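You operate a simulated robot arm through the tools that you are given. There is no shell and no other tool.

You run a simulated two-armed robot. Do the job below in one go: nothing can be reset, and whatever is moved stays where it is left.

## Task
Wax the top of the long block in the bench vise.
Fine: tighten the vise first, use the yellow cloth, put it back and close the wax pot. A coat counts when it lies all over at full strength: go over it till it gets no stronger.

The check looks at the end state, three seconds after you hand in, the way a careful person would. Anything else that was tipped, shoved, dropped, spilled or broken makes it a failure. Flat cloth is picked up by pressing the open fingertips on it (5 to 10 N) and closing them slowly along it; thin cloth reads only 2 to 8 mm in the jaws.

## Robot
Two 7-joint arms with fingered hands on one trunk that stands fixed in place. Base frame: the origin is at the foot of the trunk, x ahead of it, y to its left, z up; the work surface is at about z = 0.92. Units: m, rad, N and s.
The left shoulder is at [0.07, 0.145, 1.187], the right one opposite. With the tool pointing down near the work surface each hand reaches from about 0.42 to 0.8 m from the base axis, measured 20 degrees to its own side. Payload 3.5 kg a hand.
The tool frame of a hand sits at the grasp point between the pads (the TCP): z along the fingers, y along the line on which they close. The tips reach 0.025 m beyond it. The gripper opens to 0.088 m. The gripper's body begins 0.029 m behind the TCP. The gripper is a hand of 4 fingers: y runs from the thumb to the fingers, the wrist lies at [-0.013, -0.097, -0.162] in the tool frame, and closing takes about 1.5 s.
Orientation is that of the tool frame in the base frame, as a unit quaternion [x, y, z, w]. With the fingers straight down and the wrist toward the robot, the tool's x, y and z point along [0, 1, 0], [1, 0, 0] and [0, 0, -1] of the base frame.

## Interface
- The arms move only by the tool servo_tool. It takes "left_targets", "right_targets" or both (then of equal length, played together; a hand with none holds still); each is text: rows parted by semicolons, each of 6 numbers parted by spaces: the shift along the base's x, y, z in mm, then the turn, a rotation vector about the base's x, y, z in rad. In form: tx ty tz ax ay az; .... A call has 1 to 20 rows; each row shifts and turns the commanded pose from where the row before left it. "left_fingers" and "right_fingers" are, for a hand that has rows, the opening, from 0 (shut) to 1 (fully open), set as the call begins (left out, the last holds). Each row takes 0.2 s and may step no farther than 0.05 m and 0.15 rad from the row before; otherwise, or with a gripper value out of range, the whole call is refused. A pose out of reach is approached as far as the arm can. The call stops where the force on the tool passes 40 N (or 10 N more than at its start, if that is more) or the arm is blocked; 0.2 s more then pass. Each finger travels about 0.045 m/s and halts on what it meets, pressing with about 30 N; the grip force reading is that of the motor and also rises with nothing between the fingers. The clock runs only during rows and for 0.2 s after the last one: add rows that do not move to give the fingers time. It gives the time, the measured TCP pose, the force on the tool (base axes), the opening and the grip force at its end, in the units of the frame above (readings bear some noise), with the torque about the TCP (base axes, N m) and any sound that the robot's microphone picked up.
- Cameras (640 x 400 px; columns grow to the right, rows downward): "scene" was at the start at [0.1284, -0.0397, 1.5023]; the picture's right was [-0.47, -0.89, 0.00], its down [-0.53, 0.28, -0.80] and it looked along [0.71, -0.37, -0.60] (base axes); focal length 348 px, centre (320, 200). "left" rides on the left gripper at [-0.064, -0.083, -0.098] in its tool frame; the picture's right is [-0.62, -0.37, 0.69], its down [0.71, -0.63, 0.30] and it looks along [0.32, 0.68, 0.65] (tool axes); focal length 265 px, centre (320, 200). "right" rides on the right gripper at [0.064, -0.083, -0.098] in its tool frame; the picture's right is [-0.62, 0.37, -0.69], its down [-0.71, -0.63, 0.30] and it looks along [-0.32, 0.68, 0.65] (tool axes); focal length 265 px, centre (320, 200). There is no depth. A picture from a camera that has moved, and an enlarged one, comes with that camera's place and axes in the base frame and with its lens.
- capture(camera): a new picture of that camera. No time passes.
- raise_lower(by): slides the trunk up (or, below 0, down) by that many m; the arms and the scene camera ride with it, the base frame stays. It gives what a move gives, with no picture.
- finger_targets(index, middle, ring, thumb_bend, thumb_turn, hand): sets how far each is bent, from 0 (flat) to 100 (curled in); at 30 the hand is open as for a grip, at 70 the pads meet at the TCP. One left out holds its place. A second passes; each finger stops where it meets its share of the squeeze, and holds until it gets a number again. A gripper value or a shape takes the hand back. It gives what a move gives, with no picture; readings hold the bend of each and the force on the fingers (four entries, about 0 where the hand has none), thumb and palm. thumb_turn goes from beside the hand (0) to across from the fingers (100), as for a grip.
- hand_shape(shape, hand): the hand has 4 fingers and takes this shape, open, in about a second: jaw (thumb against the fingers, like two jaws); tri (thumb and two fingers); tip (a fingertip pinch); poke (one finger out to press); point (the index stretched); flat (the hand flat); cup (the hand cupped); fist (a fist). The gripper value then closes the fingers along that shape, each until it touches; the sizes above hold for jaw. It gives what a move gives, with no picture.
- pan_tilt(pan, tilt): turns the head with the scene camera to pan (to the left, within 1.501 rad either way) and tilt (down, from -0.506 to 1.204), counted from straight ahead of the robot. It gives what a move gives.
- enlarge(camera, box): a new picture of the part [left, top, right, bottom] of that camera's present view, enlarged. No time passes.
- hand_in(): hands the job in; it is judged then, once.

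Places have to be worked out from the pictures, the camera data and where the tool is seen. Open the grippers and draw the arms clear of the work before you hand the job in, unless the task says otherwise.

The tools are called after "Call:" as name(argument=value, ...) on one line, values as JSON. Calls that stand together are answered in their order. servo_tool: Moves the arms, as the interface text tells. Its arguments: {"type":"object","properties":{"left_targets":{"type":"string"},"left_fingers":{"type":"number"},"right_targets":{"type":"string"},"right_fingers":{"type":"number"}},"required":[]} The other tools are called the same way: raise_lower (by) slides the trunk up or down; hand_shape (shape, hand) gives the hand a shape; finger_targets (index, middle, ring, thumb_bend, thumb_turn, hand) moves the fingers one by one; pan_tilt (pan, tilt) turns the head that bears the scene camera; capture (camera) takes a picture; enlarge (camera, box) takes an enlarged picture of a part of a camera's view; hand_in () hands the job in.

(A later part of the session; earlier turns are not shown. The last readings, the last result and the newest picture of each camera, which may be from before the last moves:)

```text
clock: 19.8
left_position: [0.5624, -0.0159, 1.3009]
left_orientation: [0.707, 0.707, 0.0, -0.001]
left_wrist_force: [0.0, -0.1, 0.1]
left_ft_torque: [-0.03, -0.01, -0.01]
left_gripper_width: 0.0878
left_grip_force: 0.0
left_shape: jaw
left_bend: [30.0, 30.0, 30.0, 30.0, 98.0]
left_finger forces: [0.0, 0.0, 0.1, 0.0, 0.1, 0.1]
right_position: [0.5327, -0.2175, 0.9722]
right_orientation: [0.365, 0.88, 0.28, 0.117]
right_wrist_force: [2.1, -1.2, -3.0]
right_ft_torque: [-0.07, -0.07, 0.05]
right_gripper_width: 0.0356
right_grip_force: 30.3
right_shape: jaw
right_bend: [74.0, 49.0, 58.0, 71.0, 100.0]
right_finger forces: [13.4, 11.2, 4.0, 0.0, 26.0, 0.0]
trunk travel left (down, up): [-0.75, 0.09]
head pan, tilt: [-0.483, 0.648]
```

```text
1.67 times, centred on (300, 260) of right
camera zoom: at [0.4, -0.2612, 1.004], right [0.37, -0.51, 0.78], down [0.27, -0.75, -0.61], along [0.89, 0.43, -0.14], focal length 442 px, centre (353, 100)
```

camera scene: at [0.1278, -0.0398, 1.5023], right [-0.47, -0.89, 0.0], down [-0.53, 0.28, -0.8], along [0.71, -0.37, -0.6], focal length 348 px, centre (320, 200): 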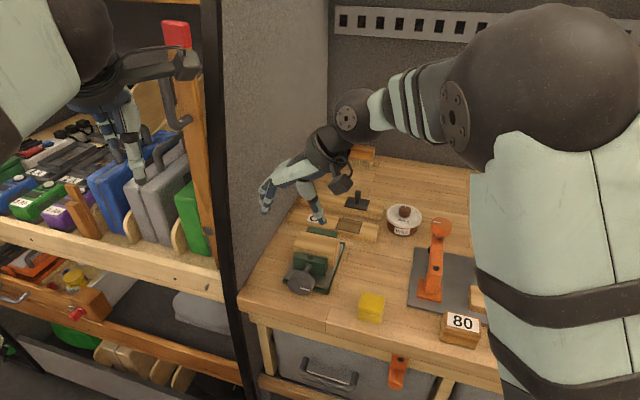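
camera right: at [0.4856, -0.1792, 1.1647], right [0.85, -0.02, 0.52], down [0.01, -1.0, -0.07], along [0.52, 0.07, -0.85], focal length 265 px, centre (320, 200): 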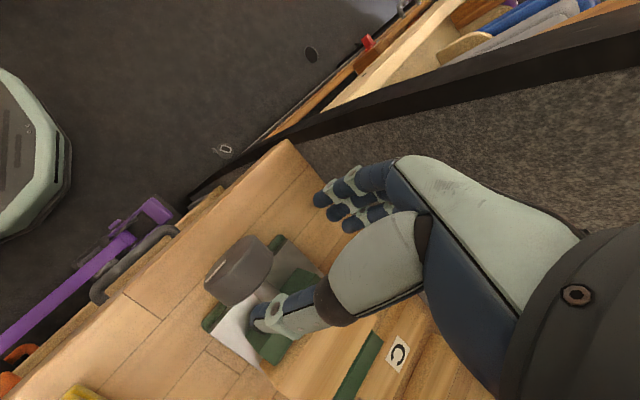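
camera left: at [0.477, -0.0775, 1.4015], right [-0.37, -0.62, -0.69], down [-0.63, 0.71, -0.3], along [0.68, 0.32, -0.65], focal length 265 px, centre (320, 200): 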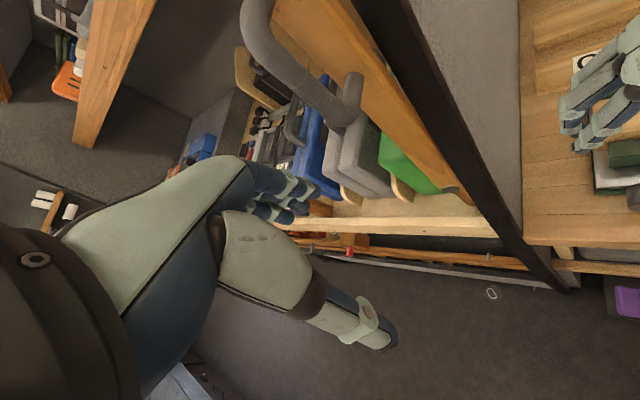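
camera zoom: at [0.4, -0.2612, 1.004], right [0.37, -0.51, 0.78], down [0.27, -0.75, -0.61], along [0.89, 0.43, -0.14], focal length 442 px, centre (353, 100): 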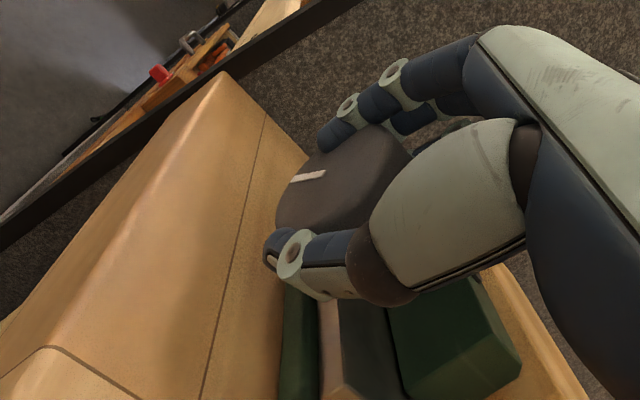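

135° turned. I'll return, shift 2 mm inward to follow the advancing knob, regrip and do a fourth stroke.

Call:
servo_tool(right_targets="0 0 0 0 0 0;0 0 0 0 0 0;0 0 0 0 0 0;0 0 0 0 0 0;0 0 0 0 0 0;1.18 1.18 1.02 -0.0926 0.0926 0;1.27 1.27 0.79 -0.0926 0.0926 0;1.33 1.33 0.54 -0.0926 0.0926 0;1.37 1.37 0.3 -0.0926 0.0926 0;1.38 1.38 0.05 -0.0926 0.0926 0;1.38 1.38 -0.22 -0.0926 0.0926 0;1.4 -1.4 0 0 0 0", right_fingers=0.8)

Call:
enlarge(camera="right", box=[180, 140, 420, 380])

Call:
servo_tool(right_targets="0 0 0 0 0 0;0 0 0 0 0 0;0 0 0 0 0 0;0 0 0 0 0 0;0 0 0 0 0 0;0 0 0 0 0 0", right_fingers=0)

Call:
servo_tool(right_targets="-1.38 -1.38 0.22 0.0926 -0.0926 0;-1.38 -1.38 -0.05 0.0926 -0.0926 0;-1.37 -1.37 -0.3 0.0926 -0.0926 0;-1.33 -1.33 -0.54 0.0926 -0.0926 0;-1.27 -1.27 -0.79 0.0926 -0.0926 0;-1.18 -1.18 -1.02 0.0926 -0.0926 0")

Call:
enlarge(camera="scene", box=[260, 200, 360, 310])

```text
clock: 22.4
left_position: [0.5608, -0.015, 1.3021]
left_orientation: [0.707, 0.707, -0.001, 0.0]
left_wrist_force: [0.1, 0.0, -0.3]
left_ft_torque: [0.0, 0.01, -0.01]
left_gripper_width: 0.0877
left_grip_force: 0.1
left_shape: jaw
left_bend: [30.0, 30.0, 30.0, 30.0, 98.0]
left_finger forces: [0.0, 0.1, 0.0, 0.0, 0.0, 0.0]
right_position: [0.5409, -0.211, 0.9744]
right_orientation: [0.381, 0.92, -0.082, -0.034]
right_wrist_force: [0.4, 0.6, 0.8]
right_ft_torque: [0.0, 0.03, 0.01]
right_gripper_width: 0.0704
right_grip_force: 0.1
right_shape: jaw
right_bend: [27.0, 34.0, 32.0, 49.0, 99.0]
right_finger forces: [0.0, 0.0, 0.1, 0.0, 0.0, 0.0]
trunk travel left (down, up): [-0.75, 0.09]
head pan, tilt: [-0.483, 0.648]
```

```text
1.67 times, centred on (300, 260) of right
camera zoom: at [0.45, -0.2113, 1.0859], right [0.78, -0.1, 0.62], down [0.03, -0.98, -0.19], along [0.62, 0.17, -0.76], focal length 442 px, centre (353, 100)
```

zoom: 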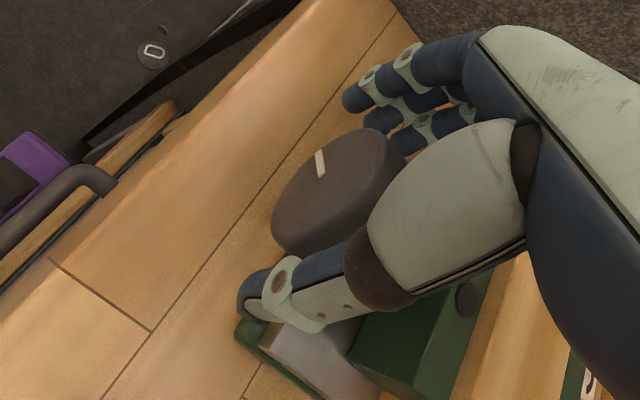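

```text
clock: 23.8
left_position: [0.5605, -0.014, 1.3015]
left_orientation: [0.708, 0.707, 0.001, 0.0]
left_wrist_force: [-0.8, 0.7, 0.3]
left_ft_torque: [-0.01, -0.02, -0.02]
left_gripper_width: 0.0882
left_grip_force: 0.0
left_shape: jaw
left_bend: [30.0, 30.0, 30.0, 30.0, 98.0]
left_finger forces: [0.1, 0.0, 0.0, 0.0, 0.0, 0.1]
right_position: [0.5386, -0.2087, 0.9738]
right_orientation: [0.38, 0.921, -0.081, -0.035]
right_wrist_force: [-4.1, -0.8, -4.1]
right_ft_torque: [0.02, 0.09, 0.16]
right_gripper_width: 0.0377
right_grip_force: 29.8
right_shape: jaw
right_bend: [74.0, 48.0, 48.0, 69.0, 100.0]
right_finger forces: [13.8, 9.7, 3.7, 0.1, 27.8, 0.1]
trunk travel left (down, up): [-0.75, 0.09]
head pan, tilt: [-0.483, 0.648]
```

```text
clock: 25.2
left_position: [0.5596, -0.0148, 1.3009]
left_orientation: [0.707, 0.707, 0.0, -0.001]
left_wrist_force: [-0.4, 0.8, 0.5]
left_ft_torque: [-0.01, -0.03, -0.04]
left_gripper_width: 0.0877
left_grip_force: 0.2
left_shape: jaw
left_bend: [30.0, 30.0, 30.0, 30.0, 98.0]
left_finger forces: [0.0, 0.0, 0.0, 0.1, 0.1, 0.0]
right_position: [0.5315, -0.2193, 0.9723]
right_orientation: [0.365, 0.881, 0.278, 0.115]
right_wrist_force: [-4.4, -1.8, -0.6]
right_ft_torque: [-0.13, -0.01, 0.12]
right_gripper_width: 0.0352
right_grip_force: 30.0
right_shape: jaw
right_bend: [75.0, 47.0, 51.0, 71.0, 100.0]
right_finger forces: [11.4, 11.7, 6.9, 0.0, 26.4, 0.0]
trunk travel left (down, up): [-0.75, 0.09]
head pan, tilt: [-0.483, 0.648]
```

```text
3.64 times, centred on (310, 255) of scene
camera zoom: at [0.1275, -0.0414, 1.5023], right [-0.47, -0.89, 0.0], down [-0.53, 0.28, -0.8], along [0.71, -0.37, -0.6], focal length 1266 px, centre (356, 0)
```

zoom: 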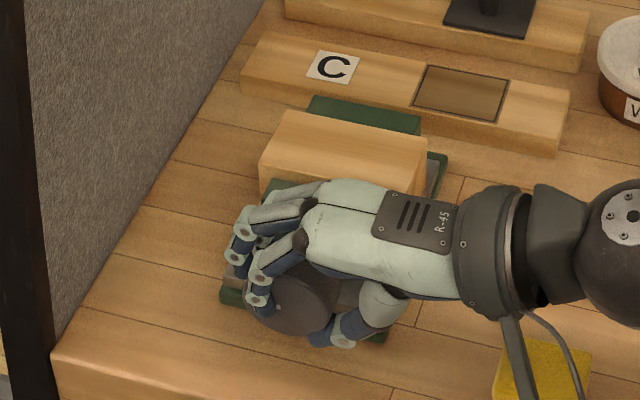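

Still turning. Return for a fifth stroke, taking a picture before regripping to check the jaw gap.

Call:
servo_tool(right_targets="0 0 0 0 0 0;0 0 0 0 0 0;0 0 0 0 0 0;0 0 0 0 0 0;0 0 0 0 0 0;1.18 1.18 1.02 -0.0926 0.0926 0;1.27 1.27 0.79 -0.0926 0.0926 0;1.33 1.33 0.54 -0.0926 0.0926 0;1.37 1.37 0.3 -0.0926 0.0926 0;1.38 1.38 0.05 -0.0926 0.0926 0;1.38 1.38 -0.22 -0.0926 0.0926 0;0.7 -0.7 0 0 0 0", right_fingers=0.8)

Call:
enlarge(camera="right", box=[180, 140, 420, 380])

Call:
enlarge(camera="scene", box=[260, 200, 360, 310])

Call:
servo_tool(right_targets="0 0 0 0 0 0;0 0 0 0 0 0;0 0 0 0 0 0;0 0 0 0 0 0;0 0 0 0 0 0;0 0 0 0 0 0", right_fingers=0)

Call:
servo_tool(right_targets="-1.38 -1.38 0.22 0.0926 -0.0926 0;-1.38 -1.38 -0.05 0.0926 -0.0926 0;-1.37 -1.37 -0.3 0.0926 -0.0926 0;-1.33 -1.33 -0.54 0.0926 -0.0926 0;-1.27 -1.27 -0.79 0.0926 -0.0926 0;-1.18 -1.18 -1.02 0.0926 -0.0926 0")

Call:
enlarge(camera="right", box=[180, 140, 420, 380])

```text
clock: 27.8
left_position: [0.5608, -0.0154, 1.301]
left_orientation: [0.707, 0.707, -0.001, -0.001]
left_wrist_force: [-0.6, 0.4, 0.8]
left_ft_torque: [0.0, 0.0, -0.04]
left_gripper_width: 0.0876
left_grip_force: 0.1
left_shape: jaw
left_bend: [30.0, 30.0, 30.0, 30.0, 98.0]
left_finger forces: [0.0, 0.0, 0.0, 0.0, 0.0, 0.1]
right_position: [0.5406, -0.2105, 0.9742]
right_orientation: [0.38, 0.921, -0.081, -0.034]
right_wrist_force: [-0.5, 0.3, -0.3]
right_ft_torque: [-0.01, 0.04, -0.01]
right_gripper_width: 0.0703
right_grip_force: 0.0
right_shape: jaw
right_bend: [27.0, 34.0, 32.0, 49.0, 99.0]
right_finger forces: [0.1, 0.1, 0.0, 0.0, 0.0, 0.0]
trunk travel left (down, up): [-0.75, 0.09]
head pan, tilt: [-0.483, 0.648]
```

```text
1.67 times, centred on (300, 260) of right
camera zoom: at [0.4511, -0.212, 1.0856], right [0.78, -0.1, 0.62], down [0.03, -0.98, -0.19], along [0.62, 0.17, -0.76], focal length 442 px, centre (353, 100)
```

zoom: 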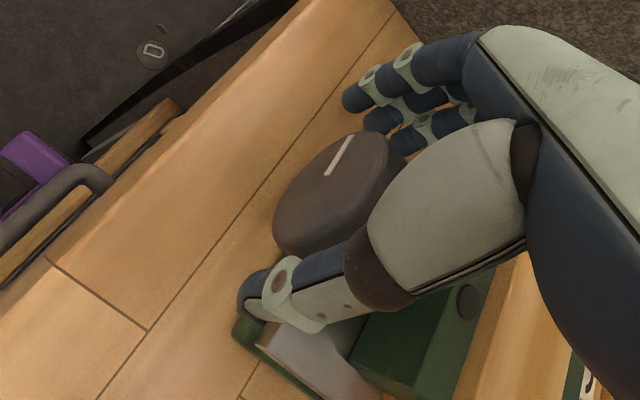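

```text
3.64 times, centred on (310, 255) of scene
camera zoom: at [0.1283, -0.0403, 1.5023], right [-0.47, -0.89, 0.0], down [-0.53, 0.28, -0.8], along [0.71, -0.37, -0.6], focal length 1266 px, centre (356, 0)
```

zoom: 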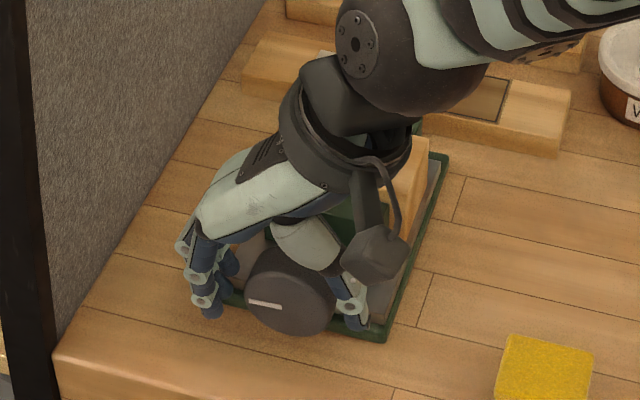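

```text
clock: 29.2
left_position: [0.5595, -0.0157, 1.3015]
left_orientation: [0.708, 0.707, -0.001, 0.001]
left_wrist_force: [-0.2, -0.1, -0.6]
left_ft_torque: [0.01, -0.01, -0.01]
left_gripper_width: 0.0875
left_grip_force: 0.0
left_shape: jaw
left_bend: [30.0, 30.0, 30.0, 30.0, 98.0]
left_finger forces: [0.0, 0.1, 0.1, 0.0, 0.0, 0.1]
right_position: [0.538, -0.2111, 0.973]
right_orientation: [0.381, 0.921, -0.081, -0.034]
right_wrist_force: [-9.1, -1.5, -5.3]
right_ft_torque: [0.02, 0.11, 0.14]
right_gripper_width: 0.0344
right_grip_force: 30.4
right_shape: jaw
right_bend: [75.0, 48.0, 46.0, 70.0, 100.0]
right_finger forces: [10.2, 10.8, 4.7, 0.1, 28.4, 0.0]
trunk travel left (down, up): [-0.75, 0.09]
head pan, tilt: [-0.483, 0.648]
```

```text
clock: 30.6
left_position: [0.5618, -0.0142, 1.3004]
left_orientation: [0.708, 0.707, -0.001, 0.0]
left_wrist_force: [-0.4, 0.8, 0.5]
left_ft_torque: [-0.03, -0.02, 0.01]
left_gripper_width: 0.0879
left_grip_force: 0.0
left_shape: jaw
left_bend: [30.0, 30.0, 30.0, 30.0, 98.0]
left_finger forces: [0.0, 0.1, 0.0, 0.0, 0.1, 0.0]
right_position: [0.5326, -0.2178, 0.9739]
right_orientation: [0.365, 0.881, 0.278, 0.116]
right_wrist_force: [-6.2, 1.3, -6.6]
right_ft_torque: [-0.1, 0.08, 0.19]
right_gripper_width: 0.0335
right_grip_force: 29.8
right_shape: jaw
right_bend: [75.0, 49.0, 46.0, 71.0, 100.0]
right_finger forces: [10.0, 11.4, 5.3, 0.0, 27.4, 0.0]
trunk travel left (down, up): [-0.75, 0.09]
head pan, tilt: [-0.483, 0.648]
```

```text
1.67 times, centred on (300, 260) of right
camera zoom: at [0.4003, -0.2624, 1.0045], right [0.37, -0.51, 0.78], down [0.27, -0.75, -0.61], along [0.89, 0.43, -0.14], focal length 442 px, centre (353, 100)
```

zoom: 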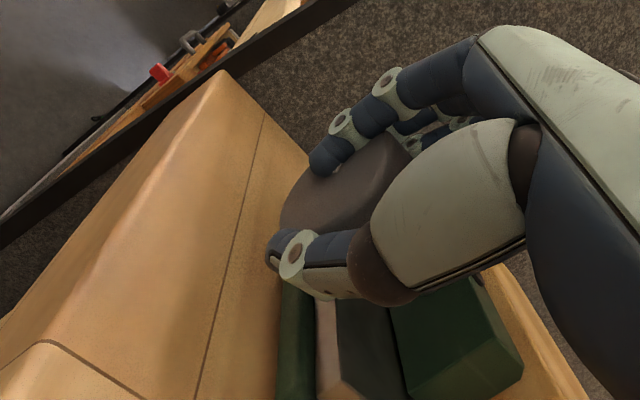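

About 225° turned; the knob has moved inward so the index curls past its front face. I'll shift 3 mm further in (and 2 mm up) for the next grip.

Call:
servo_tool(right_targets="0 0 0 0 0 0;0 0 0 0 0 0;0 0 0 0 0 0;0 0 0 0 0 0;0 0 0 0 0 0;1.18 1.18 1.02 -0.0926 0.0926 0;1.27 1.27 0.79 -0.0926 0.0926 0;1.33 1.33 0.54 -0.0926 0.0926 0;1.37 1.37 0.3 -0.0926 0.0926 0;1.38 1.38 0.05 -0.0926 0.0926 0;1.38 1.38 -0.22 -0.0926 0.0926 0;2.1 -2.1 2 0 0 0", right_fingers=0.8)

Call:
enlarge(camera="right", box=[180, 140, 420, 380])

Call:
servo_tool(right_targets="0 0 0 0 0 0;0 0 0 0 0 0;0 0 0 0 0 0;0 0 0 0 0 0;0 0 0 0 0 0;0 0 0 0 0 0", right_fingers=0)

Call:
servo_tool(right_targets="-1.38 -1.38 0.22 0.0926 -0.0926 0;-1.38 -1.38 -0.05 0.0926 -0.0926 0;-1.37 -1.37 -0.3 0.0926 -0.0926 0;-1.33 -1.33 -0.54 0.0926 -0.0926 0;-1.27 -1.27 -0.79 0.0926 -0.0926 0;-1.18 -1.18 -1.02 0.0926 -0.0926 0")

Call:
enlarge(camera="right", box=[180, 140, 420, 380])

Call:
enlarge(camera="scene", box=[260, 200, 360, 310])

```text
clock: 33.2
left_position: [0.5608, -0.0151, 1.3008]
left_orientation: [0.707, 0.708, -0.001, -0.001]
left_wrist_force: [-0.1, 0.3, -0.2]
left_ft_torque: [0.03, -0.02, 0.0]
left_gripper_width: 0.0877
left_grip_force: 0.1
left_shape: jaw
left_bend: [30.0, 30.0, 30.0, 30.0, 98.0]
left_finger forces: [0.1, 0.0, 0.1, 0.1, 0.0, 0.0]
right_position: [0.5441, -0.2148, 0.977]
right_orientation: [0.382, 0.92, -0.081, -0.033]
right_wrist_force: [-0.8, 0.3, 0.0]
right_ft_torque: [0.01, -0.03, -0.04]
right_gripper_width: 0.07
right_grip_force: 0.0
right_shape: jaw
right_bend: [27.0, 34.0, 32.0, 49.0, 99.0]
right_finger forces: [0.0, 0.0, 0.0, 0.0, 0.1, 0.1]
trunk travel left (down, up): [-0.75, 0.09]
head pan, tilt: [-0.483, 0.648]
```

```text
1.67 times, centred on (300, 260) of right
camera zoom: at [0.454, -0.2148, 1.0886], right [0.78, -0.1, 0.62], down [0.03, -0.98, -0.19], along [0.62, 0.17, -0.76], focal length 442 px, centre (353, 100)
```

zoom: 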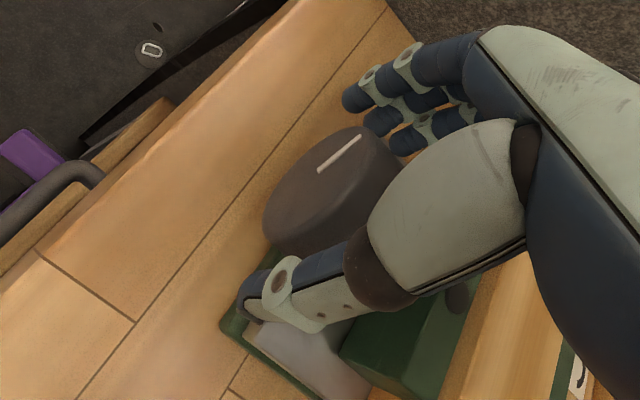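

```text
clock: 34.6
left_position: [0.5601, -0.0131, 1.3017]
left_orientation: [0.707, 0.707, 0.0, 0.0]
left_wrist_force: [0.7, 0.4, -1.0]
left_ft_torque: [-0.01, -0.01, 0.01]
left_gripper_width: 0.0878
left_grip_force: 0.0
left_shape: jaw
left_bend: [30.0, 30.0, 30.0, 30.0, 98.0]
left_finger forces: [0.0, 0.0, 0.0, 0.0, 0.0, 0.1]
right_position: [0.5422, -0.2131, 0.9772]
right_orientation: [0.381, 0.921, -0.081, -0.035]
right_wrist_force: [-2.2, -1.7, -3.4]
right_ft_torque: [-0.02, 0.02, 0.0]
right_gripper_width: 0.0416
right_grip_force: 29.6
right_shape: jaw
right_bend: [74.0, 47.0, 55.0, 68.0, 100.0]
right_finger forces: [15.7, 9.0, 0.7, 0.0, 27.1, 0.1]
trunk travel left (down, up): [-0.75, 0.09]
head pan, tilt: [-0.483, 0.648]
```

```text
clock: 36.0
left_position: [0.5601, -0.0158, 1.3013]
left_orientation: [0.707, 0.707, 0.0, 0.0]
left_wrist_force: [0.2, 0.0, 0.2]
left_ft_torque: [-0.01, -0.01, 0.02]
left_gripper_width: 0.0875
left_grip_force: 0.0
left_shape: jaw
left_bend: [30.0, 30.0, 30.0, 30.0, 98.0]
left_finger forces: [0.0, 0.1, 0.1, 0.0, 0.1, 0.0]
right_position: [0.534, -0.2237, 0.9737]
right_orientation: [0.365, 0.881, 0.279, 0.116]
right_wrist_force: [-6.2, -4.4, 1.1]
right_ft_torque: [-0.12, 0.05, 0.08]
right_gripper_width: 0.0388
right_grip_force: 29.9
right_shape: jaw
right_bend: [74.0, 46.0, 54.0, 71.0, 100.0]
right_finger forces: [13.1, 10.4, 1.9, 0.0, 27.5, 0.1]
trunk travel left (down, up): [-0.75, 0.09]
head pan, tilt: [-0.483, 0.648]
```

```text
1.67 times, centred on (300, 260) of right
camera zoom: at [0.4017, -0.2659, 1.0061], right [0.37, -0.51, 0.78], down [0.27, -0.74, -0.61], along [0.89, 0.43, -0.14], focal length 442 px, centre (353, 100)
```

zoom: 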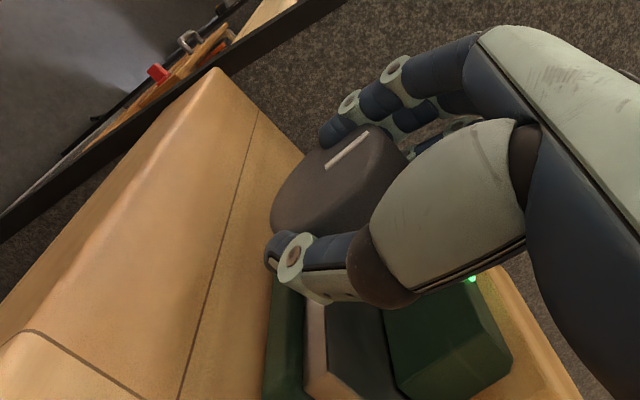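

```text
3.64 times, centred on (310, 255) of scene
camera zoom: at [0.1272, -0.042, 1.5023], right [-0.47, -0.89, 0.0], down [-0.53, 0.28, -0.8], along [0.71, -0.37, -0.6], focal length 1266 px, centre (356, 0)
```

zoom: 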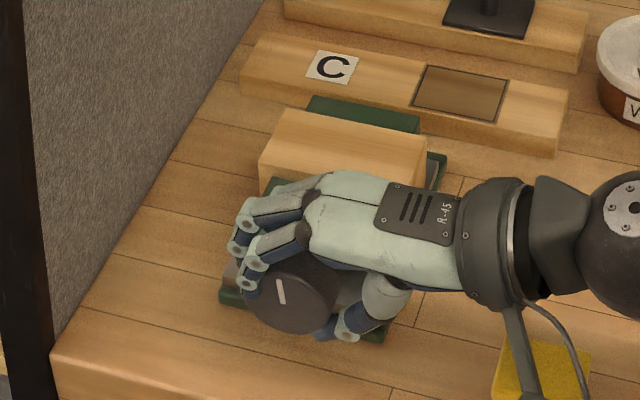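

A green lamp lit on the jaw — that looks like the "tight" indicator. I'll open, back the hand off upward and look.

Call:
servo_tool(right_targets="0 0 0 0 0 0;0 0 0 0 0 0;0 0 0 0 0 0;0 0 0 0 0 0;0 0 0 0 0 0;1.18 1.18 1.02 -0.0926 0.0926 0;1.27 1.27 0.79 -0.0926 0.0926 0;1.33 1.33 0.54 -0.0926 0.0926 0;1.37 1.37 0.3 -0.0926 0.0926 0;1.38 1.38 0.05 -0.0926 0.0926 0;0 0 15 0 0 0;0 0 30 0 0 0;0 0 40 0.0617 -0.0617 0;0 0 40 0 0 0;-25 -25 20 0 0 0;-30 -30 20 0 0 0", right_fingers=0.8)

Call:
enlarge(camera="right", box=[120, 100, 440, 380])

Call:
enlarge(camera="scene", box=[280, 215, 360, 305])

```text
clock: 39.4
left_position: [0.5582, -0.016, 1.3019]
left_orientation: [0.707, 0.707, 0.001, 0.0]
left_wrist_force: [0.6, -0.5, -0.2]
left_ft_torque: [0.0, -0.02, -0.01]
left_gripper_width: 0.0876
left_grip_force: 0.1
left_shape: jaw
left_bend: [30.0, 30.0, 30.0, 30.0, 98.0]
left_finger forces: [0.1, 0.0, 0.1, 0.1, 0.0, 0.0]
right_position: [0.4825, -0.2697, 1.1433]
right_orientation: [0.381, 0.924, 0.021, 0.009]
right_wrist_force: [-0.7, 0.5, 0.3]
right_ft_torque: [0.0, -0.01, 0.02]
right_gripper_width: 0.0703
right_grip_force: 0.0
right_shape: jaw
right_bend: [27.0, 34.0, 32.0, 49.0, 99.0]
right_finger forces: [0.0, 0.0, 0.0, 0.0, 0.0, 0.0]
trunk travel left (down, up): [-0.75, 0.09]
head pan, tilt: [-0.483, 0.648]
```

```text
1.43 times, centred on (280, 240) of right
camera zoom: at [0.3774, -0.2862, 1.2377], right [0.68, -0.2, 0.71], down [0.07, -0.94, -0.33], along [0.73, 0.28, -0.62], focal length 379 px, centre (377, 143)
```

zoom: 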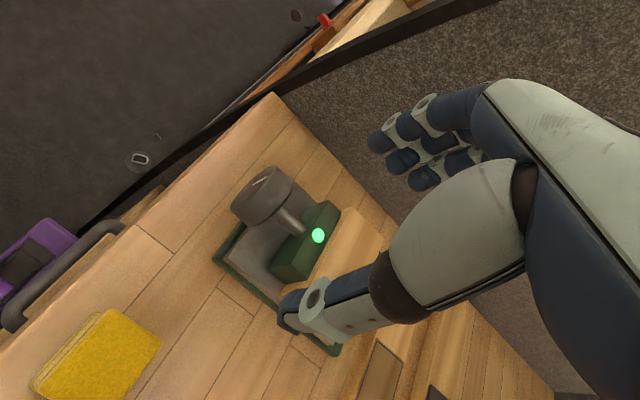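

```text
4.44 times, centred on (320, 260) of scene
camera zoom: at [0.1254, -0.0415, 1.5025], right [-0.47, -0.89, 0.0], down [-0.53, 0.28, -0.8], along [0.71, -0.37, -0.6], focal length 1547 px, centre (320, -67)
```

zoom: 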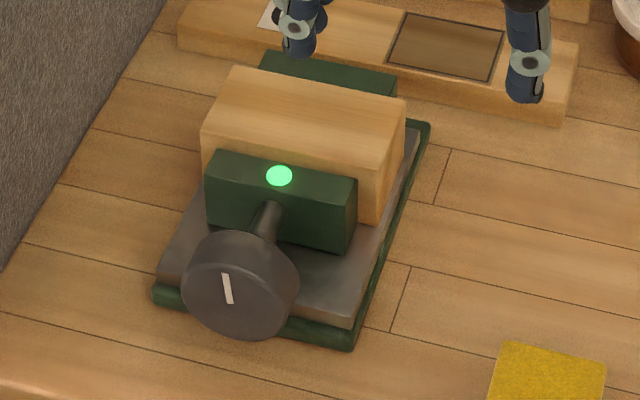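

The lamp is green and the jaw is flush: the vise is tight. Next the wax pot: I'll level the hand, yaw it to −45° (finger line along the bench depth) and hover above the pot lid to inspect.

Call:
servo_tool(right_targets="0 0 20 -0.0309 0.0309 0;10 -22 2 0 0 -0.1428;10 -22 2 0 0 -0.1428;10 -22 2 0 0 -0.1428;10 -22 2 0 0 -0.1428;10 -22 2 0 0 -0.1428;10 -22 2 0 0 -0.1428;10 -22 2 0 0 -0.1428;10 -22 2 0 0 -0.1428;10 -22 2 0 0 -0.1428;10 -22 0 0 0 -0.1428;13 -20 0 0 0 -0.1428;0 0 0 0 0 0")

Call:
capture(camera="right")

Call:
capture(camera="scene")

```text
clock: 42.2
left_position: [0.5599, -0.0135, 1.3019]
left_orientation: [0.707, 0.707, 0.0, 0.0]
left_wrist_force: [-0.2, 0.3, 0.0]
left_ft_torque: [0.01, 0.04, -0.01]
left_gripper_width: 0.0875
left_grip_force: 0.1
left_shape: jaw
left_bend: [30.0, 30.0, 30.0, 30.0, 98.0]
left_finger forces: [0.0, 0.0, 0.1, 0.0, 0.0, 0.1]
right_position: [0.599, -0.5095, 1.1791]
right_orientation: [0.924, 0.383, 0.0, 0.001]
right_wrist_force: [0.7, 0.7, 0.7]
right_ft_torque: [-0.03, 0.03, -0.01]
right_gripper_width: 0.0702
right_grip_force: 0.0
right_shape: jaw
right_bend: [27.0, 34.0, 32.0, 49.0, 99.0]
right_finger forces: [0.0, 0.0, 0.0, 0.1, 0.0, 0.0]
trunk travel left (down, up): [-0.75, 0.09]
head pan, tilt: [-0.483, 0.648]
```

```text
taken
camera right: at [0.5875, -0.4048, 1.2781], right [-0.18, -0.7, 0.69], down [-0.95, -0.06, -0.3], along [0.25, -0.71, -0.65], focal length 265 px, centre (320, 200)
```

right: 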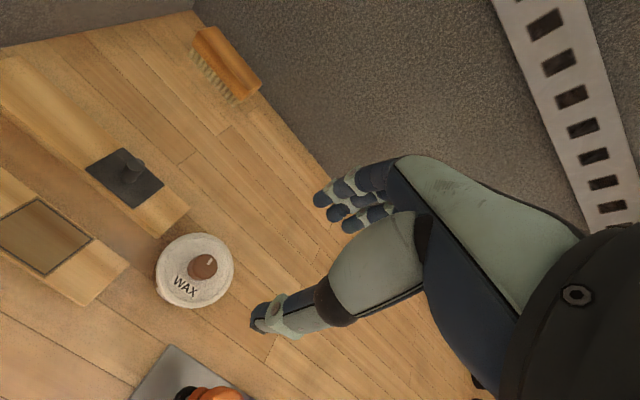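

```text
taken
camera scene: at [0.1279, -0.0395, 1.5023], right [-0.47, -0.89, 0.0], down [-0.53, 0.28, -0.8], along [0.71, -0.37, -0.6], focal length 348 px, centre (320, 200)
```

scene: 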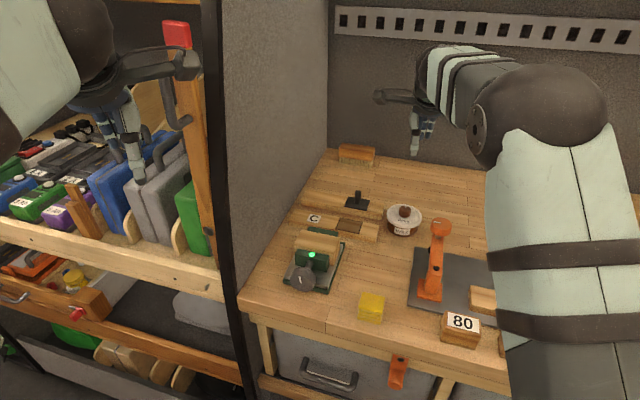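

I'll zoom in on the lid from this hand view to locate it accurately.

Call:
enlarge(camera="right", box=[140, 220, 260, 320])

Call:
enlarge(camera="scene", box=[380, 195, 430, 245])

```text
4.00 times, centred on (200, 270) of right
camera zoom: at [0.5875, -0.4048, 1.2781], right [-0.18, -0.7, 0.69], down [-0.95, -0.06, -0.3], along [0.25, -0.71, -0.65], focal length 1062 px, centre (800, -80)
```

zoom: 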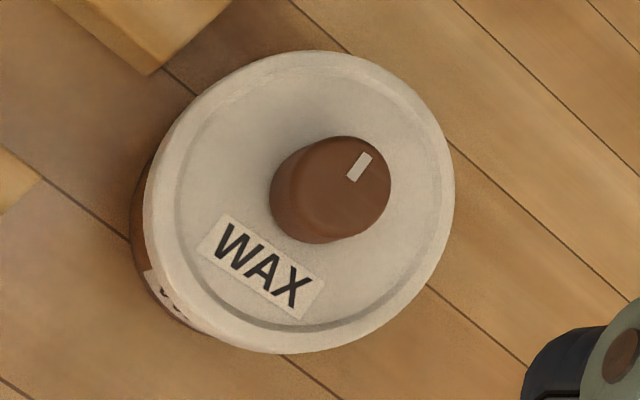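

```text
8.00 times, centred on (405, 220) of scene
camera zoom: at [0.1279, -0.0395, 1.5023], right [-0.47, -0.89, 0.0], down [-0.53, 0.28, -0.8], along [0.71, -0.37, -0.6], focal length 2784 px, centre (-360, 40)
```

zoom: 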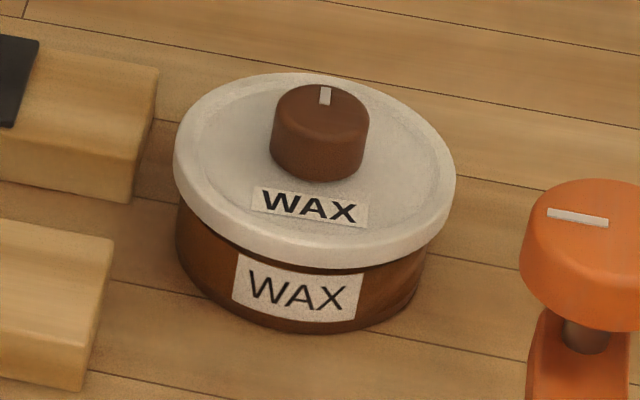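

Triangulating three views: lid top z≈0.963, knob top z≈0.983, centre about (0.611,-0.523). I'll move above it at z 1.05 and check.

Call:
servo_tool(right_targets="4 -4.5 -43 0 0 0;4 -4.5 -43 0 0 0;4 -4.5 -43 0 0 0;0 0 0 0 0 0;0 0 0 0 0 0")

Call:
capture(camera="right")

Call:
enlarge(camera="scene", box=[350, 140, 460, 250])

```text
clock: 43.4
left_position: [0.5616, -0.0137, 1.3018]
left_orientation: [0.707, 0.707, 0.0, 0.0]
left_wrist_force: [0.8, -0.3, -0.3]
left_ft_torque: [-0.01, -0.01, 0.01]
left_gripper_width: 0.0879
left_grip_force: 0.0
left_shape: jaw
left_bend: [30.0, 30.0, 30.0, 30.0, 98.0]
left_finger forces: [0.1, 0.0, 0.0, 0.1, 0.1, 0.1]
right_position: [0.6085, -0.5215, 1.0519]
right_orientation: [0.923, 0.384, 0.0, 0.0]
right_wrist_force: [0.7, -0.2, -0.4]
right_ft_torque: [-0.01, 0.01, -0.01]
right_gripper_width: 0.0703
right_grip_force: 0.0
right_shape: jaw
right_bend: [27.0, 34.0, 32.0, 49.0, 99.0]
right_finger forces: [0.0, 0.1, 0.0, 0.0, 0.0, 0.0]
trunk travel left (down, up): [-0.75, 0.09]
head pan, tilt: [-0.483, 0.648]
```

```text
taken
camera right: at [0.5987, -0.4183, 1.1487], right [-0.18, -0.7, 0.69], down [-0.95, -0.06, -0.3], along [0.26, -0.71, -0.65], focal length 265 px, centre (320, 200)
```

right: 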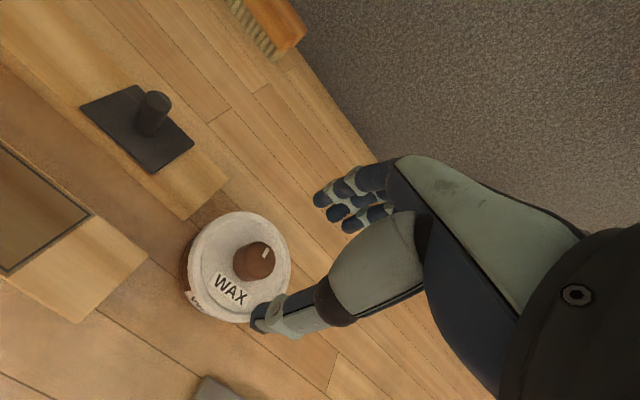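

```text
3.64 times, centred on (405, 195) of scene
camera zoom: at [0.1282, -0.0396, 1.5023], right [-0.47, -0.89, 0.0], down [-0.53, 0.28, -0.8], along [0.71, -0.37, -0.6], focal length 1266 px, centre (11, 218)
```

zoom: 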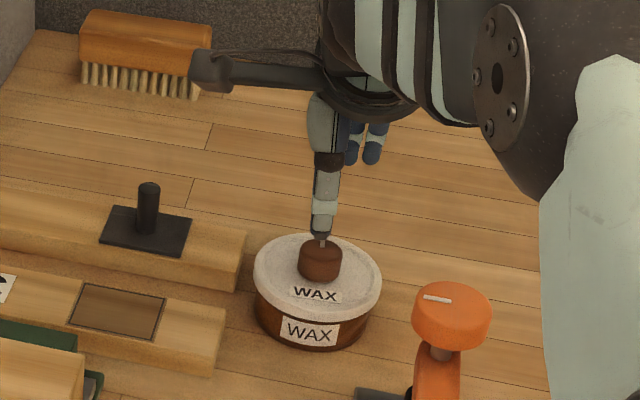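

The knob sits just under the grasp point. I'll descend to TCP z≈0.994 so the tips stay ~6 mm above the lid, with a slight correction.

Call:
servo_tool(right_targets="2 -1 -20 0 0 0;2 -1 -20 0 0 0;0 0 -17 0 0 0;0 0 0 0 0 0;0 0 0 0 0 0")

Call:
capture(camera="right")

Call:
enlarge(camera="scene", box=[370, 180, 440, 250])

```text
clock: 44.6
left_position: [0.5603, -0.0145, 1.3005]
left_orientation: [0.707, 0.707, 0.0, 0.0]
left_wrist_force: [-0.2, 0.2, 0.7]
left_ft_torque: [0.03, -0.05, -0.02]
left_gripper_width: 0.0877
left_grip_force: 0.0
left_shape: jaw
left_bend: [30.0, 30.0, 30.0, 30.0, 98.0]
left_finger forces: [0.0, 0.0, 0.0, 0.0, 0.1, 0.1]
right_position: [0.617, -0.5249, 0.9932]
right_orientation: [0.924, 0.383, 0.0, 0.0]
right_wrist_force: [0.0, 0.4, -0.4]
right_ft_torque: [-0.01, 0.02, 0.02]
right_gripper_width: 0.0703
right_grip_force: 0.1
right_shape: jaw
right_bend: [27.0, 34.0, 32.0, 49.0, 99.0]
right_finger forces: [0.1, 0.1, 0.0, 0.0, 0.0, 0.0]
trunk travel left (down, up): [-0.75, 0.09]
head pan, tilt: [-0.483, 0.648]
```

```text
taken
camera right: at [0.6036, -0.4206, 1.0921], right [-0.18, -0.7, 0.69], down [-0.95, -0.06, -0.3], along [0.25, -0.71, -0.65], focal length 265 px, centre (320, 200)
```

right: 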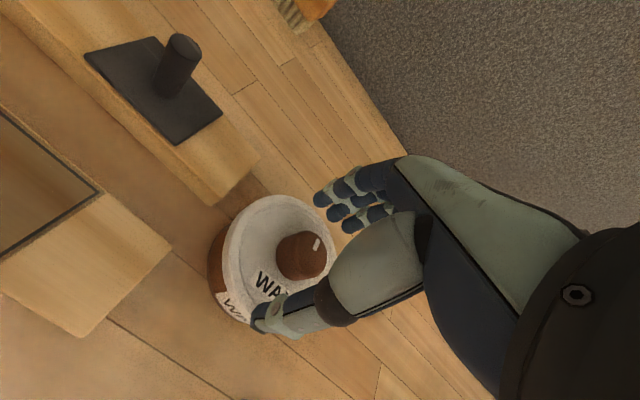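

```text
5.71 times, centred on (405, 215) of scene
camera zoom: at [0.1285, -0.0398, 1.5022], right [-0.47, -0.89, 0.0], down [-0.53, 0.28, -0.8], along [0.71, -0.37, -0.6], focal length 1989 px, centre (-166, 114)
```

zoom: 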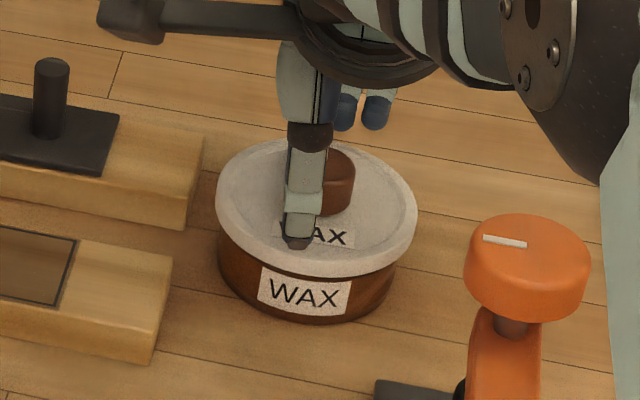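

Aligned sideways; the knob is about 4 mm nearer the thumb. I'll correct and close the fingers on the knob.

Call:
servo_tool(right_targets="-2.5 2.5 0 0 0 0;0 0 0 0 0 0")

Call:
servo_tool(right_targets="0 0 0 0 0 0;0 0 0 0 0 0;0 0 0 0 0 0;0 0 0 0 0 0;0 0 0 0 0 0;0 0 0 0 0 0;0 0 0 0 0 0;0 0 0 0 0 0", right_fingers=0)

Call:
capture(camera="right")

Call:
enlarge(camera="scene", box=[370, 180, 440, 250])

```text
clock: 45.2
left_position: [0.5612, -0.0144, 1.3015]
left_orientation: [0.707, 0.707, -0.001, -0.001]
left_wrist_force: [-0.1, -0.2, 0.0]
left_ft_torque: [0.0, -0.01, 0.01]
left_gripper_width: 0.0875
left_grip_force: 0.0
left_shape: jaw
left_bend: [30.0, 30.0, 30.0, 30.0, 98.0]
left_finger forces: [0.1, 0.0, 0.1, 0.1, 0.0, 0.1]
right_position: [0.6136, -0.5211, 0.9941]
right_orientation: [0.923, 0.384, 0.001, 0.0]
right_wrist_force: [0.3, -0.2, 0.7]
right_ft_torque: [0.01, 0.02, -0.02]
right_gripper_width: 0.07
right_grip_force: 0.0
right_shape: jaw
right_bend: [27.0, 34.0, 32.0, 49.0, 99.0]
right_finger forces: [0.0, 0.0, 0.1, 0.0, 0.0, 0.0]
trunk travel left (down, up): [-0.75, 0.09]
head pan, tilt: [-0.483, 0.648]
```

```text
clock: 47.0
left_position: [0.5601, -0.0137, 1.3017]
left_orientation: [0.708, 0.706, 0.0, -0.002]
left_wrist_force: [0.2, -0.6, 0.2]
left_ft_torque: [0.0, 0.01, 0.0]
left_gripper_width: 0.0873
left_grip_force: 0.0
left_shape: jaw
left_bend: [30.0, 30.0, 30.0, 30.0, 98.0]
left_finger forces: [0.1, 0.0, 0.1, 0.0, 0.1, 0.0]
right_position: [0.6142, -0.5223, 0.9938]
right_orientation: [0.924, 0.383, 0.0, 0.0]
right_wrist_force: [0.0, 0.7, 0.3]
right_ft_torque: [0.03, -0.01, 0.05]
right_gripper_width: 0.0193
right_grip_force: 30.0
right_shape: jaw
right_bend: [74.0, 50.0, 58.0, 75.0, 100.0]
right_finger forces: [11.9, 10.2, 0.2, 0.1, 23.5, 0.0]
trunk travel left (down, up): [-0.75, 0.09]
head pan, tilt: [-0.483, 0.648]
heard: snap
```

```text
taken
camera right: at [0.6011, -0.418, 1.0922], right [-0.18, -0.7, 0.69], down [-0.95, -0.06, -0.3], along [0.26, -0.71, -0.65], focal length 265 px, centre (320, 200)
```

right: 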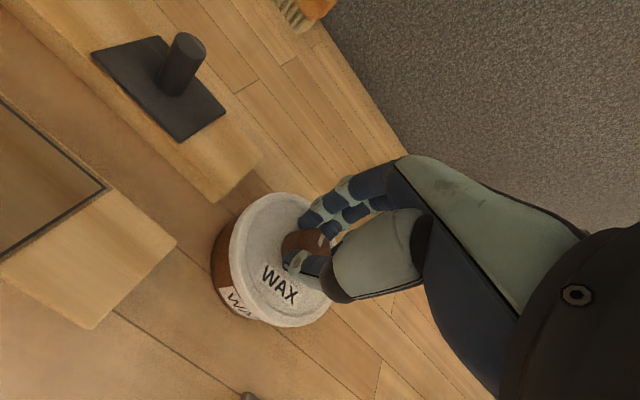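

```text
5.71 times, centred on (405, 215) of scene
camera zoom: at [0.1285, -0.0394, 1.5023], right [-0.47, -0.89, 0.0], down [-0.53, 0.28, -0.8], along [0.71, -0.37, -0.6], focal length 1989 px, centre (-166, 114)
```

zoom: 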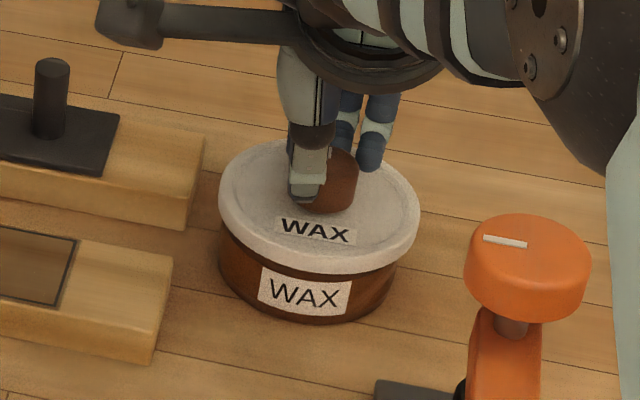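

A snap was heard—likely the snap-fit lid loosening. I'll lift gently 30 mm and look whether only the lid comes.

Call:
servo_tool(right_targets="0 0 5 0 0 0;0 0 5 0 0 0;0 0 10 0 0 0;0 0 10 0 0 0;0 0 0 0 0 0")

Call:
capture(camera="right")

Call:
enlarge(camera="scene", box=[360, 170, 450, 250])

```text
clock: 48.2
left_position: [0.5617, -0.0153, 1.301]
left_orientation: [0.707, 0.707, -0.001, -0.001]
left_wrist_force: [-0.2, -0.3, -0.5]
left_ft_torque: [0.0, 0.0, 0.0]
left_gripper_width: 0.0874
left_grip_force: 0.0
left_shape: jaw
left_bend: [30.0, 30.0, 30.0, 30.0, 98.0]
left_finger forces: [0.0, 0.0, 0.1, 0.0, 0.1, 0.0]
right_position: [0.614, -0.522, 1.0241]
right_orientation: [0.924, 0.383, 0.0, -0.001]
right_wrist_force: [0.1, -0.8, -0.5]
right_ft_torque: [-0.02, -0.03, 0.02]
right_gripper_width: 0.0193
right_grip_force: 29.5
right_shape: jaw
right_bend: [74.0, 50.0, 58.0, 76.0, 100.0]
right_finger forces: [12.0, 10.5, 0.3, 0.0, 23.1, 0.0]
trunk travel left (down, up): [-0.75, 0.09]
head pan, tilt: [-0.483, 0.648]
```

```text
taken
camera right: at [0.6012, -0.4183, 1.1228], right [-0.18, -0.7, 0.69], down [-0.95, -0.06, -0.3], along [0.25, -0.71, -0.65], focal length 265 px, centre (320, 200)
```

right: 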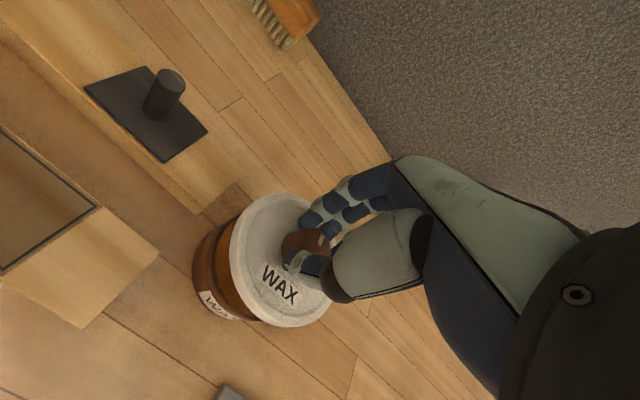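

```text
5.00 times, centred on (405, 210) of scene
camera zoom: at [0.1287, -0.0399, 1.5022], right [-0.47, -0.89, 0.0], down [-0.53, 0.28, -0.8], along [0.71, -0.37, -0.6], focal length 1740 px, centre (-105, 150)
```

zoom: 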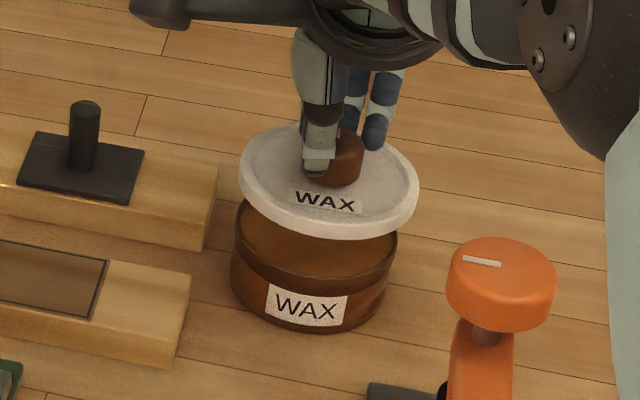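

The lid came off cleanly. I'll carry it to the free spot between the vise, cloth and mat (around (0.523,-0.382)), staying high.

Call:
servo_tool(right_targets="0 0 28 0 0 0;0 0 28 0 0 0;-15 23 0 0 0 0;-15 23 0 0 0 0;-15 24 0 0 0 0;-15 23 0 0 0 0;-15 24 0 0 0 0;-15.5 23 0 0 0 0;0 0 0 0 0 0")

Call:
capture(camera="scene")

Call:
capture(camera="right")

```text
clock: 50.2
left_position: [0.5599, -0.0146, 1.3009]
left_orientation: [0.707, 0.707, -0.002, 0.0]
left_wrist_force: [0.3, -0.2, -0.4]
left_ft_torque: [-0.01, -0.03, 0.01]
left_gripper_width: 0.0875
left_grip_force: 0.1
left_shape: jaw
left_bend: [30.0, 30.0, 30.0, 30.0, 98.0]
left_finger forces: [0.1, 0.0, 0.0, 0.0, 0.0, 0.0]
right_position: [0.5226, -0.3818, 1.0807]
right_orientation: [0.924, 0.383, -0.001, 0.001]
right_wrist_force: [0.2, 0.4, -0.5]
right_ft_torque: [-0.01, 0.02, 0.01]
right_gripper_width: 0.0192
right_grip_force: 30.1
right_shape: jaw
right_bend: [74.0, 50.0, 58.0, 76.0, 100.0]
right_finger forces: [11.9, 10.6, 0.5, 0.0, 23.2, 0.0]
trunk travel left (down, up): [-0.75, 0.09]
head pan, tilt: [-0.483, 0.648]
```

```text
taken
camera scene: at [0.129, -0.0403, 1.5022], right [-0.47, -0.89, 0.0], down [-0.53, 0.28, -0.8], along [0.71, -0.37, -0.6], focal length 348 px, centre (320, 200)
```

scene: 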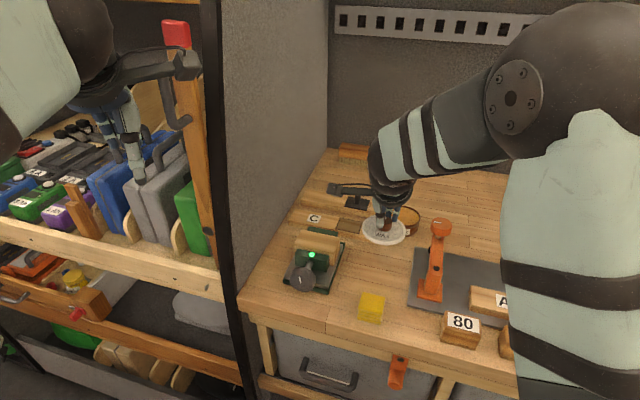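

```text
taken
camera right: at [0.5105, -0.2779, 1.1785], right [-0.18, -0.7, 0.69], down [-0.95, -0.06, -0.3], along [0.25, -0.71, -0.65], focal length 265 px, centre (320, 200)
```

right: 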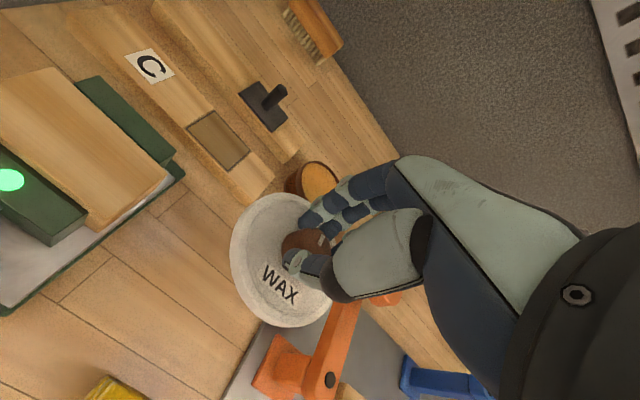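

The spot below is clear. Lowering the lid: quickly to 0.98, then small steps.

Call:
servo_tool(right_targets="0 0 -25 0 0 0;0 0 -25 0 0 0;0 0 -25 0 0 0;0 0 -25 0 0 0;0 0 -4 0 0 0;0 0 -4 0 0 0")

Call:
enlarge(camera="scene", box=[330, 200, 430, 290])

```text
clock: 51.6
left_position: [0.5599, -0.0133, 1.3031]
left_orientation: [0.707, 0.707, -0.001, 0.0]
left_wrist_force: [-0.2, -0.4, 0.7]
left_ft_torque: [0.01, 0.05, 0.02]
left_gripper_width: 0.0879
left_grip_force: 0.1
left_shape: jaw
left_bend: [30.0, 30.0, 30.0, 30.0, 98.0]
left_finger forces: [0.1, 0.0, 0.0, 0.0, 0.0, 0.0]
right_position: [0.523, -0.3809, 0.9709]
right_orientation: [0.924, 0.384, 0.0, -0.001]
right_wrist_force: [0.4, 0.0, -1.3]
right_ft_torque: [0.01, 0.03, 0.01]
right_gripper_width: 0.0192
right_grip_force: 30.1
right_shape: jaw
right_bend: [74.0, 51.0, 60.0, 76.0, 100.0]
right_finger forces: [12.3, 9.9, 1.7, 0.1, 23.4, 0.1]
trunk travel left (down, up): [-0.75, 0.09]
head pan, tilt: [-0.483, 0.648]
```

```text
4.44 times, centred on (380, 245) of scene
camera zoom: at [0.1284, -0.0397, 1.5023], right [-0.47, -0.89, 0.0], down [-0.53, 0.28, -0.8], along [0.71, -0.37, -0.6], focal length 1547 px, centre (53, 0)
```

zoom: 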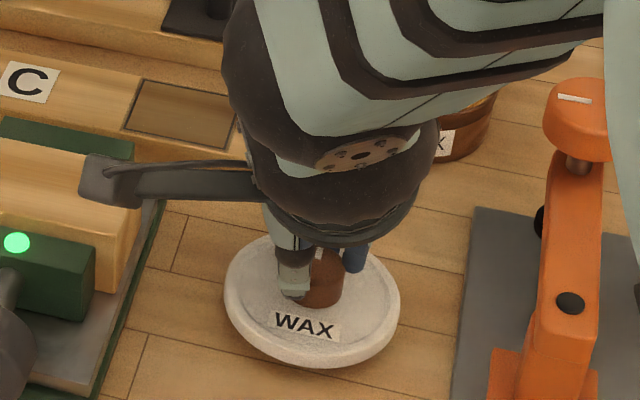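

The lid is a few mm above the wood with no contact yet. I'll lower in 2 mm steps until the force shows contact.

Call:
servo_tool(right_targets="0 0 -2 0 0 0;0 0 -2 0 0 0")

Call:
servo_tool(right_targets="0 0 -2 0 0 0;0 0 0 0 0 0")

Call:
servo_tool(right_targets="0 0 -1.5 0 0 0;0 0 0 0 0 0")

```text
clock: 52.2
left_position: [0.5604, -0.0138, 1.3014]
left_orientation: [0.707, 0.707, -0.001, 0.0]
left_wrist_force: [-0.5, 0.4, -0.4]
left_ft_torque: [0.01, 0.02, -0.03]
left_gripper_width: 0.0878
left_grip_force: 0.0
left_shape: jaw
left_bend: [30.0, 30.0, 30.0, 30.0, 98.0]
left_finger forces: [0.0, 0.0, 0.0, 0.0, 0.1, 0.0]
right_position: [0.5235, -0.3828, 0.9679]
right_orientation: [0.924, 0.383, 0.0, 0.0]
right_wrist_force: [0.5, -0.3, -0.8]
right_ft_torque: [0.03, 0.0, 0.01]
right_gripper_width: 0.0192
right_grip_force: 30.2
right_shape: jaw
right_bend: [74.0, 51.0, 60.0, 76.0, 100.0]
right_finger forces: [12.3, 9.9, 1.8, 0.0, 23.4, 0.0]
trunk travel left (down, up): [-0.75, 0.09]
head pan, tilt: [-0.483, 0.648]
```

```text
clock: 52.8
left_position: [0.5613, -0.0138, 1.3011]
left_orientation: [0.707, 0.707, -0.002, 0.0]
left_wrist_force: [0.1, -0.2, -0.9]
left_ft_torque: [0.0, -0.01, 0.02]
left_gripper_width: 0.0877
left_grip_force: 0.1
left_shape: jaw
left_bend: [30.0, 30.0, 30.0, 30.0, 98.0]
left_finger forces: [0.1, 0.1, 0.0, 0.0, 0.0, 0.1]
right_position: [0.5238, -0.3816, 0.9665]
right_orientation: [0.923, 0.384, 0.0, -0.001]
right_wrist_force: [0.1, -0.6, -0.6]
right_ft_torque: [-0.01, 0.0, 0.04]
right_gripper_width: 0.0191
right_grip_force: 30.6
right_shape: jaw
right_bend: [74.0, 51.0, 60.0, 76.0, 100.0]
right_finger forces: [12.3, 9.9, 1.8, 0.1, 23.3, 0.0]
trunk travel left (down, up): [-0.75, 0.09]
head pan, tilt: [-0.483, 0.648]
```

```text
clock: 53.4
left_position: [0.5605, -0.0138, 1.3019]
left_orientation: [0.707, 0.707, 0.0, -0.001]
left_wrist_force: [-0.6, 0.8, 0.6]
left_ft_torque: [0.01, -0.01, -0.04]
left_gripper_width: 0.0878
left_grip_force: 0.1
left_shape: jaw
left_bend: [30.0, 30.0, 30.0, 30.0, 98.0]
left_finger forces: [0.0, 0.1, 0.0, 0.1, 0.1, 0.0]
right_position: [0.5229, -0.3827, 0.9634]
right_orientation: [0.924, 0.384, 0.0, -0.001]
right_wrist_force: [-0.4, -0.7, 0.5]
right_ft_torque: [-0.01, -0.01, -0.03]
right_gripper_width: 0.0189
right_grip_force: 29.7
right_shape: jaw
right_bend: [74.0, 51.0, 60.0, 76.0, 100.0]
right_finger forces: [12.3, 9.9, 1.8, 0.0, 23.4, 0.0]
trunk travel left (down, up): [-0.75, 0.09]
head pan, tilt: [-0.483, 0.648]
```

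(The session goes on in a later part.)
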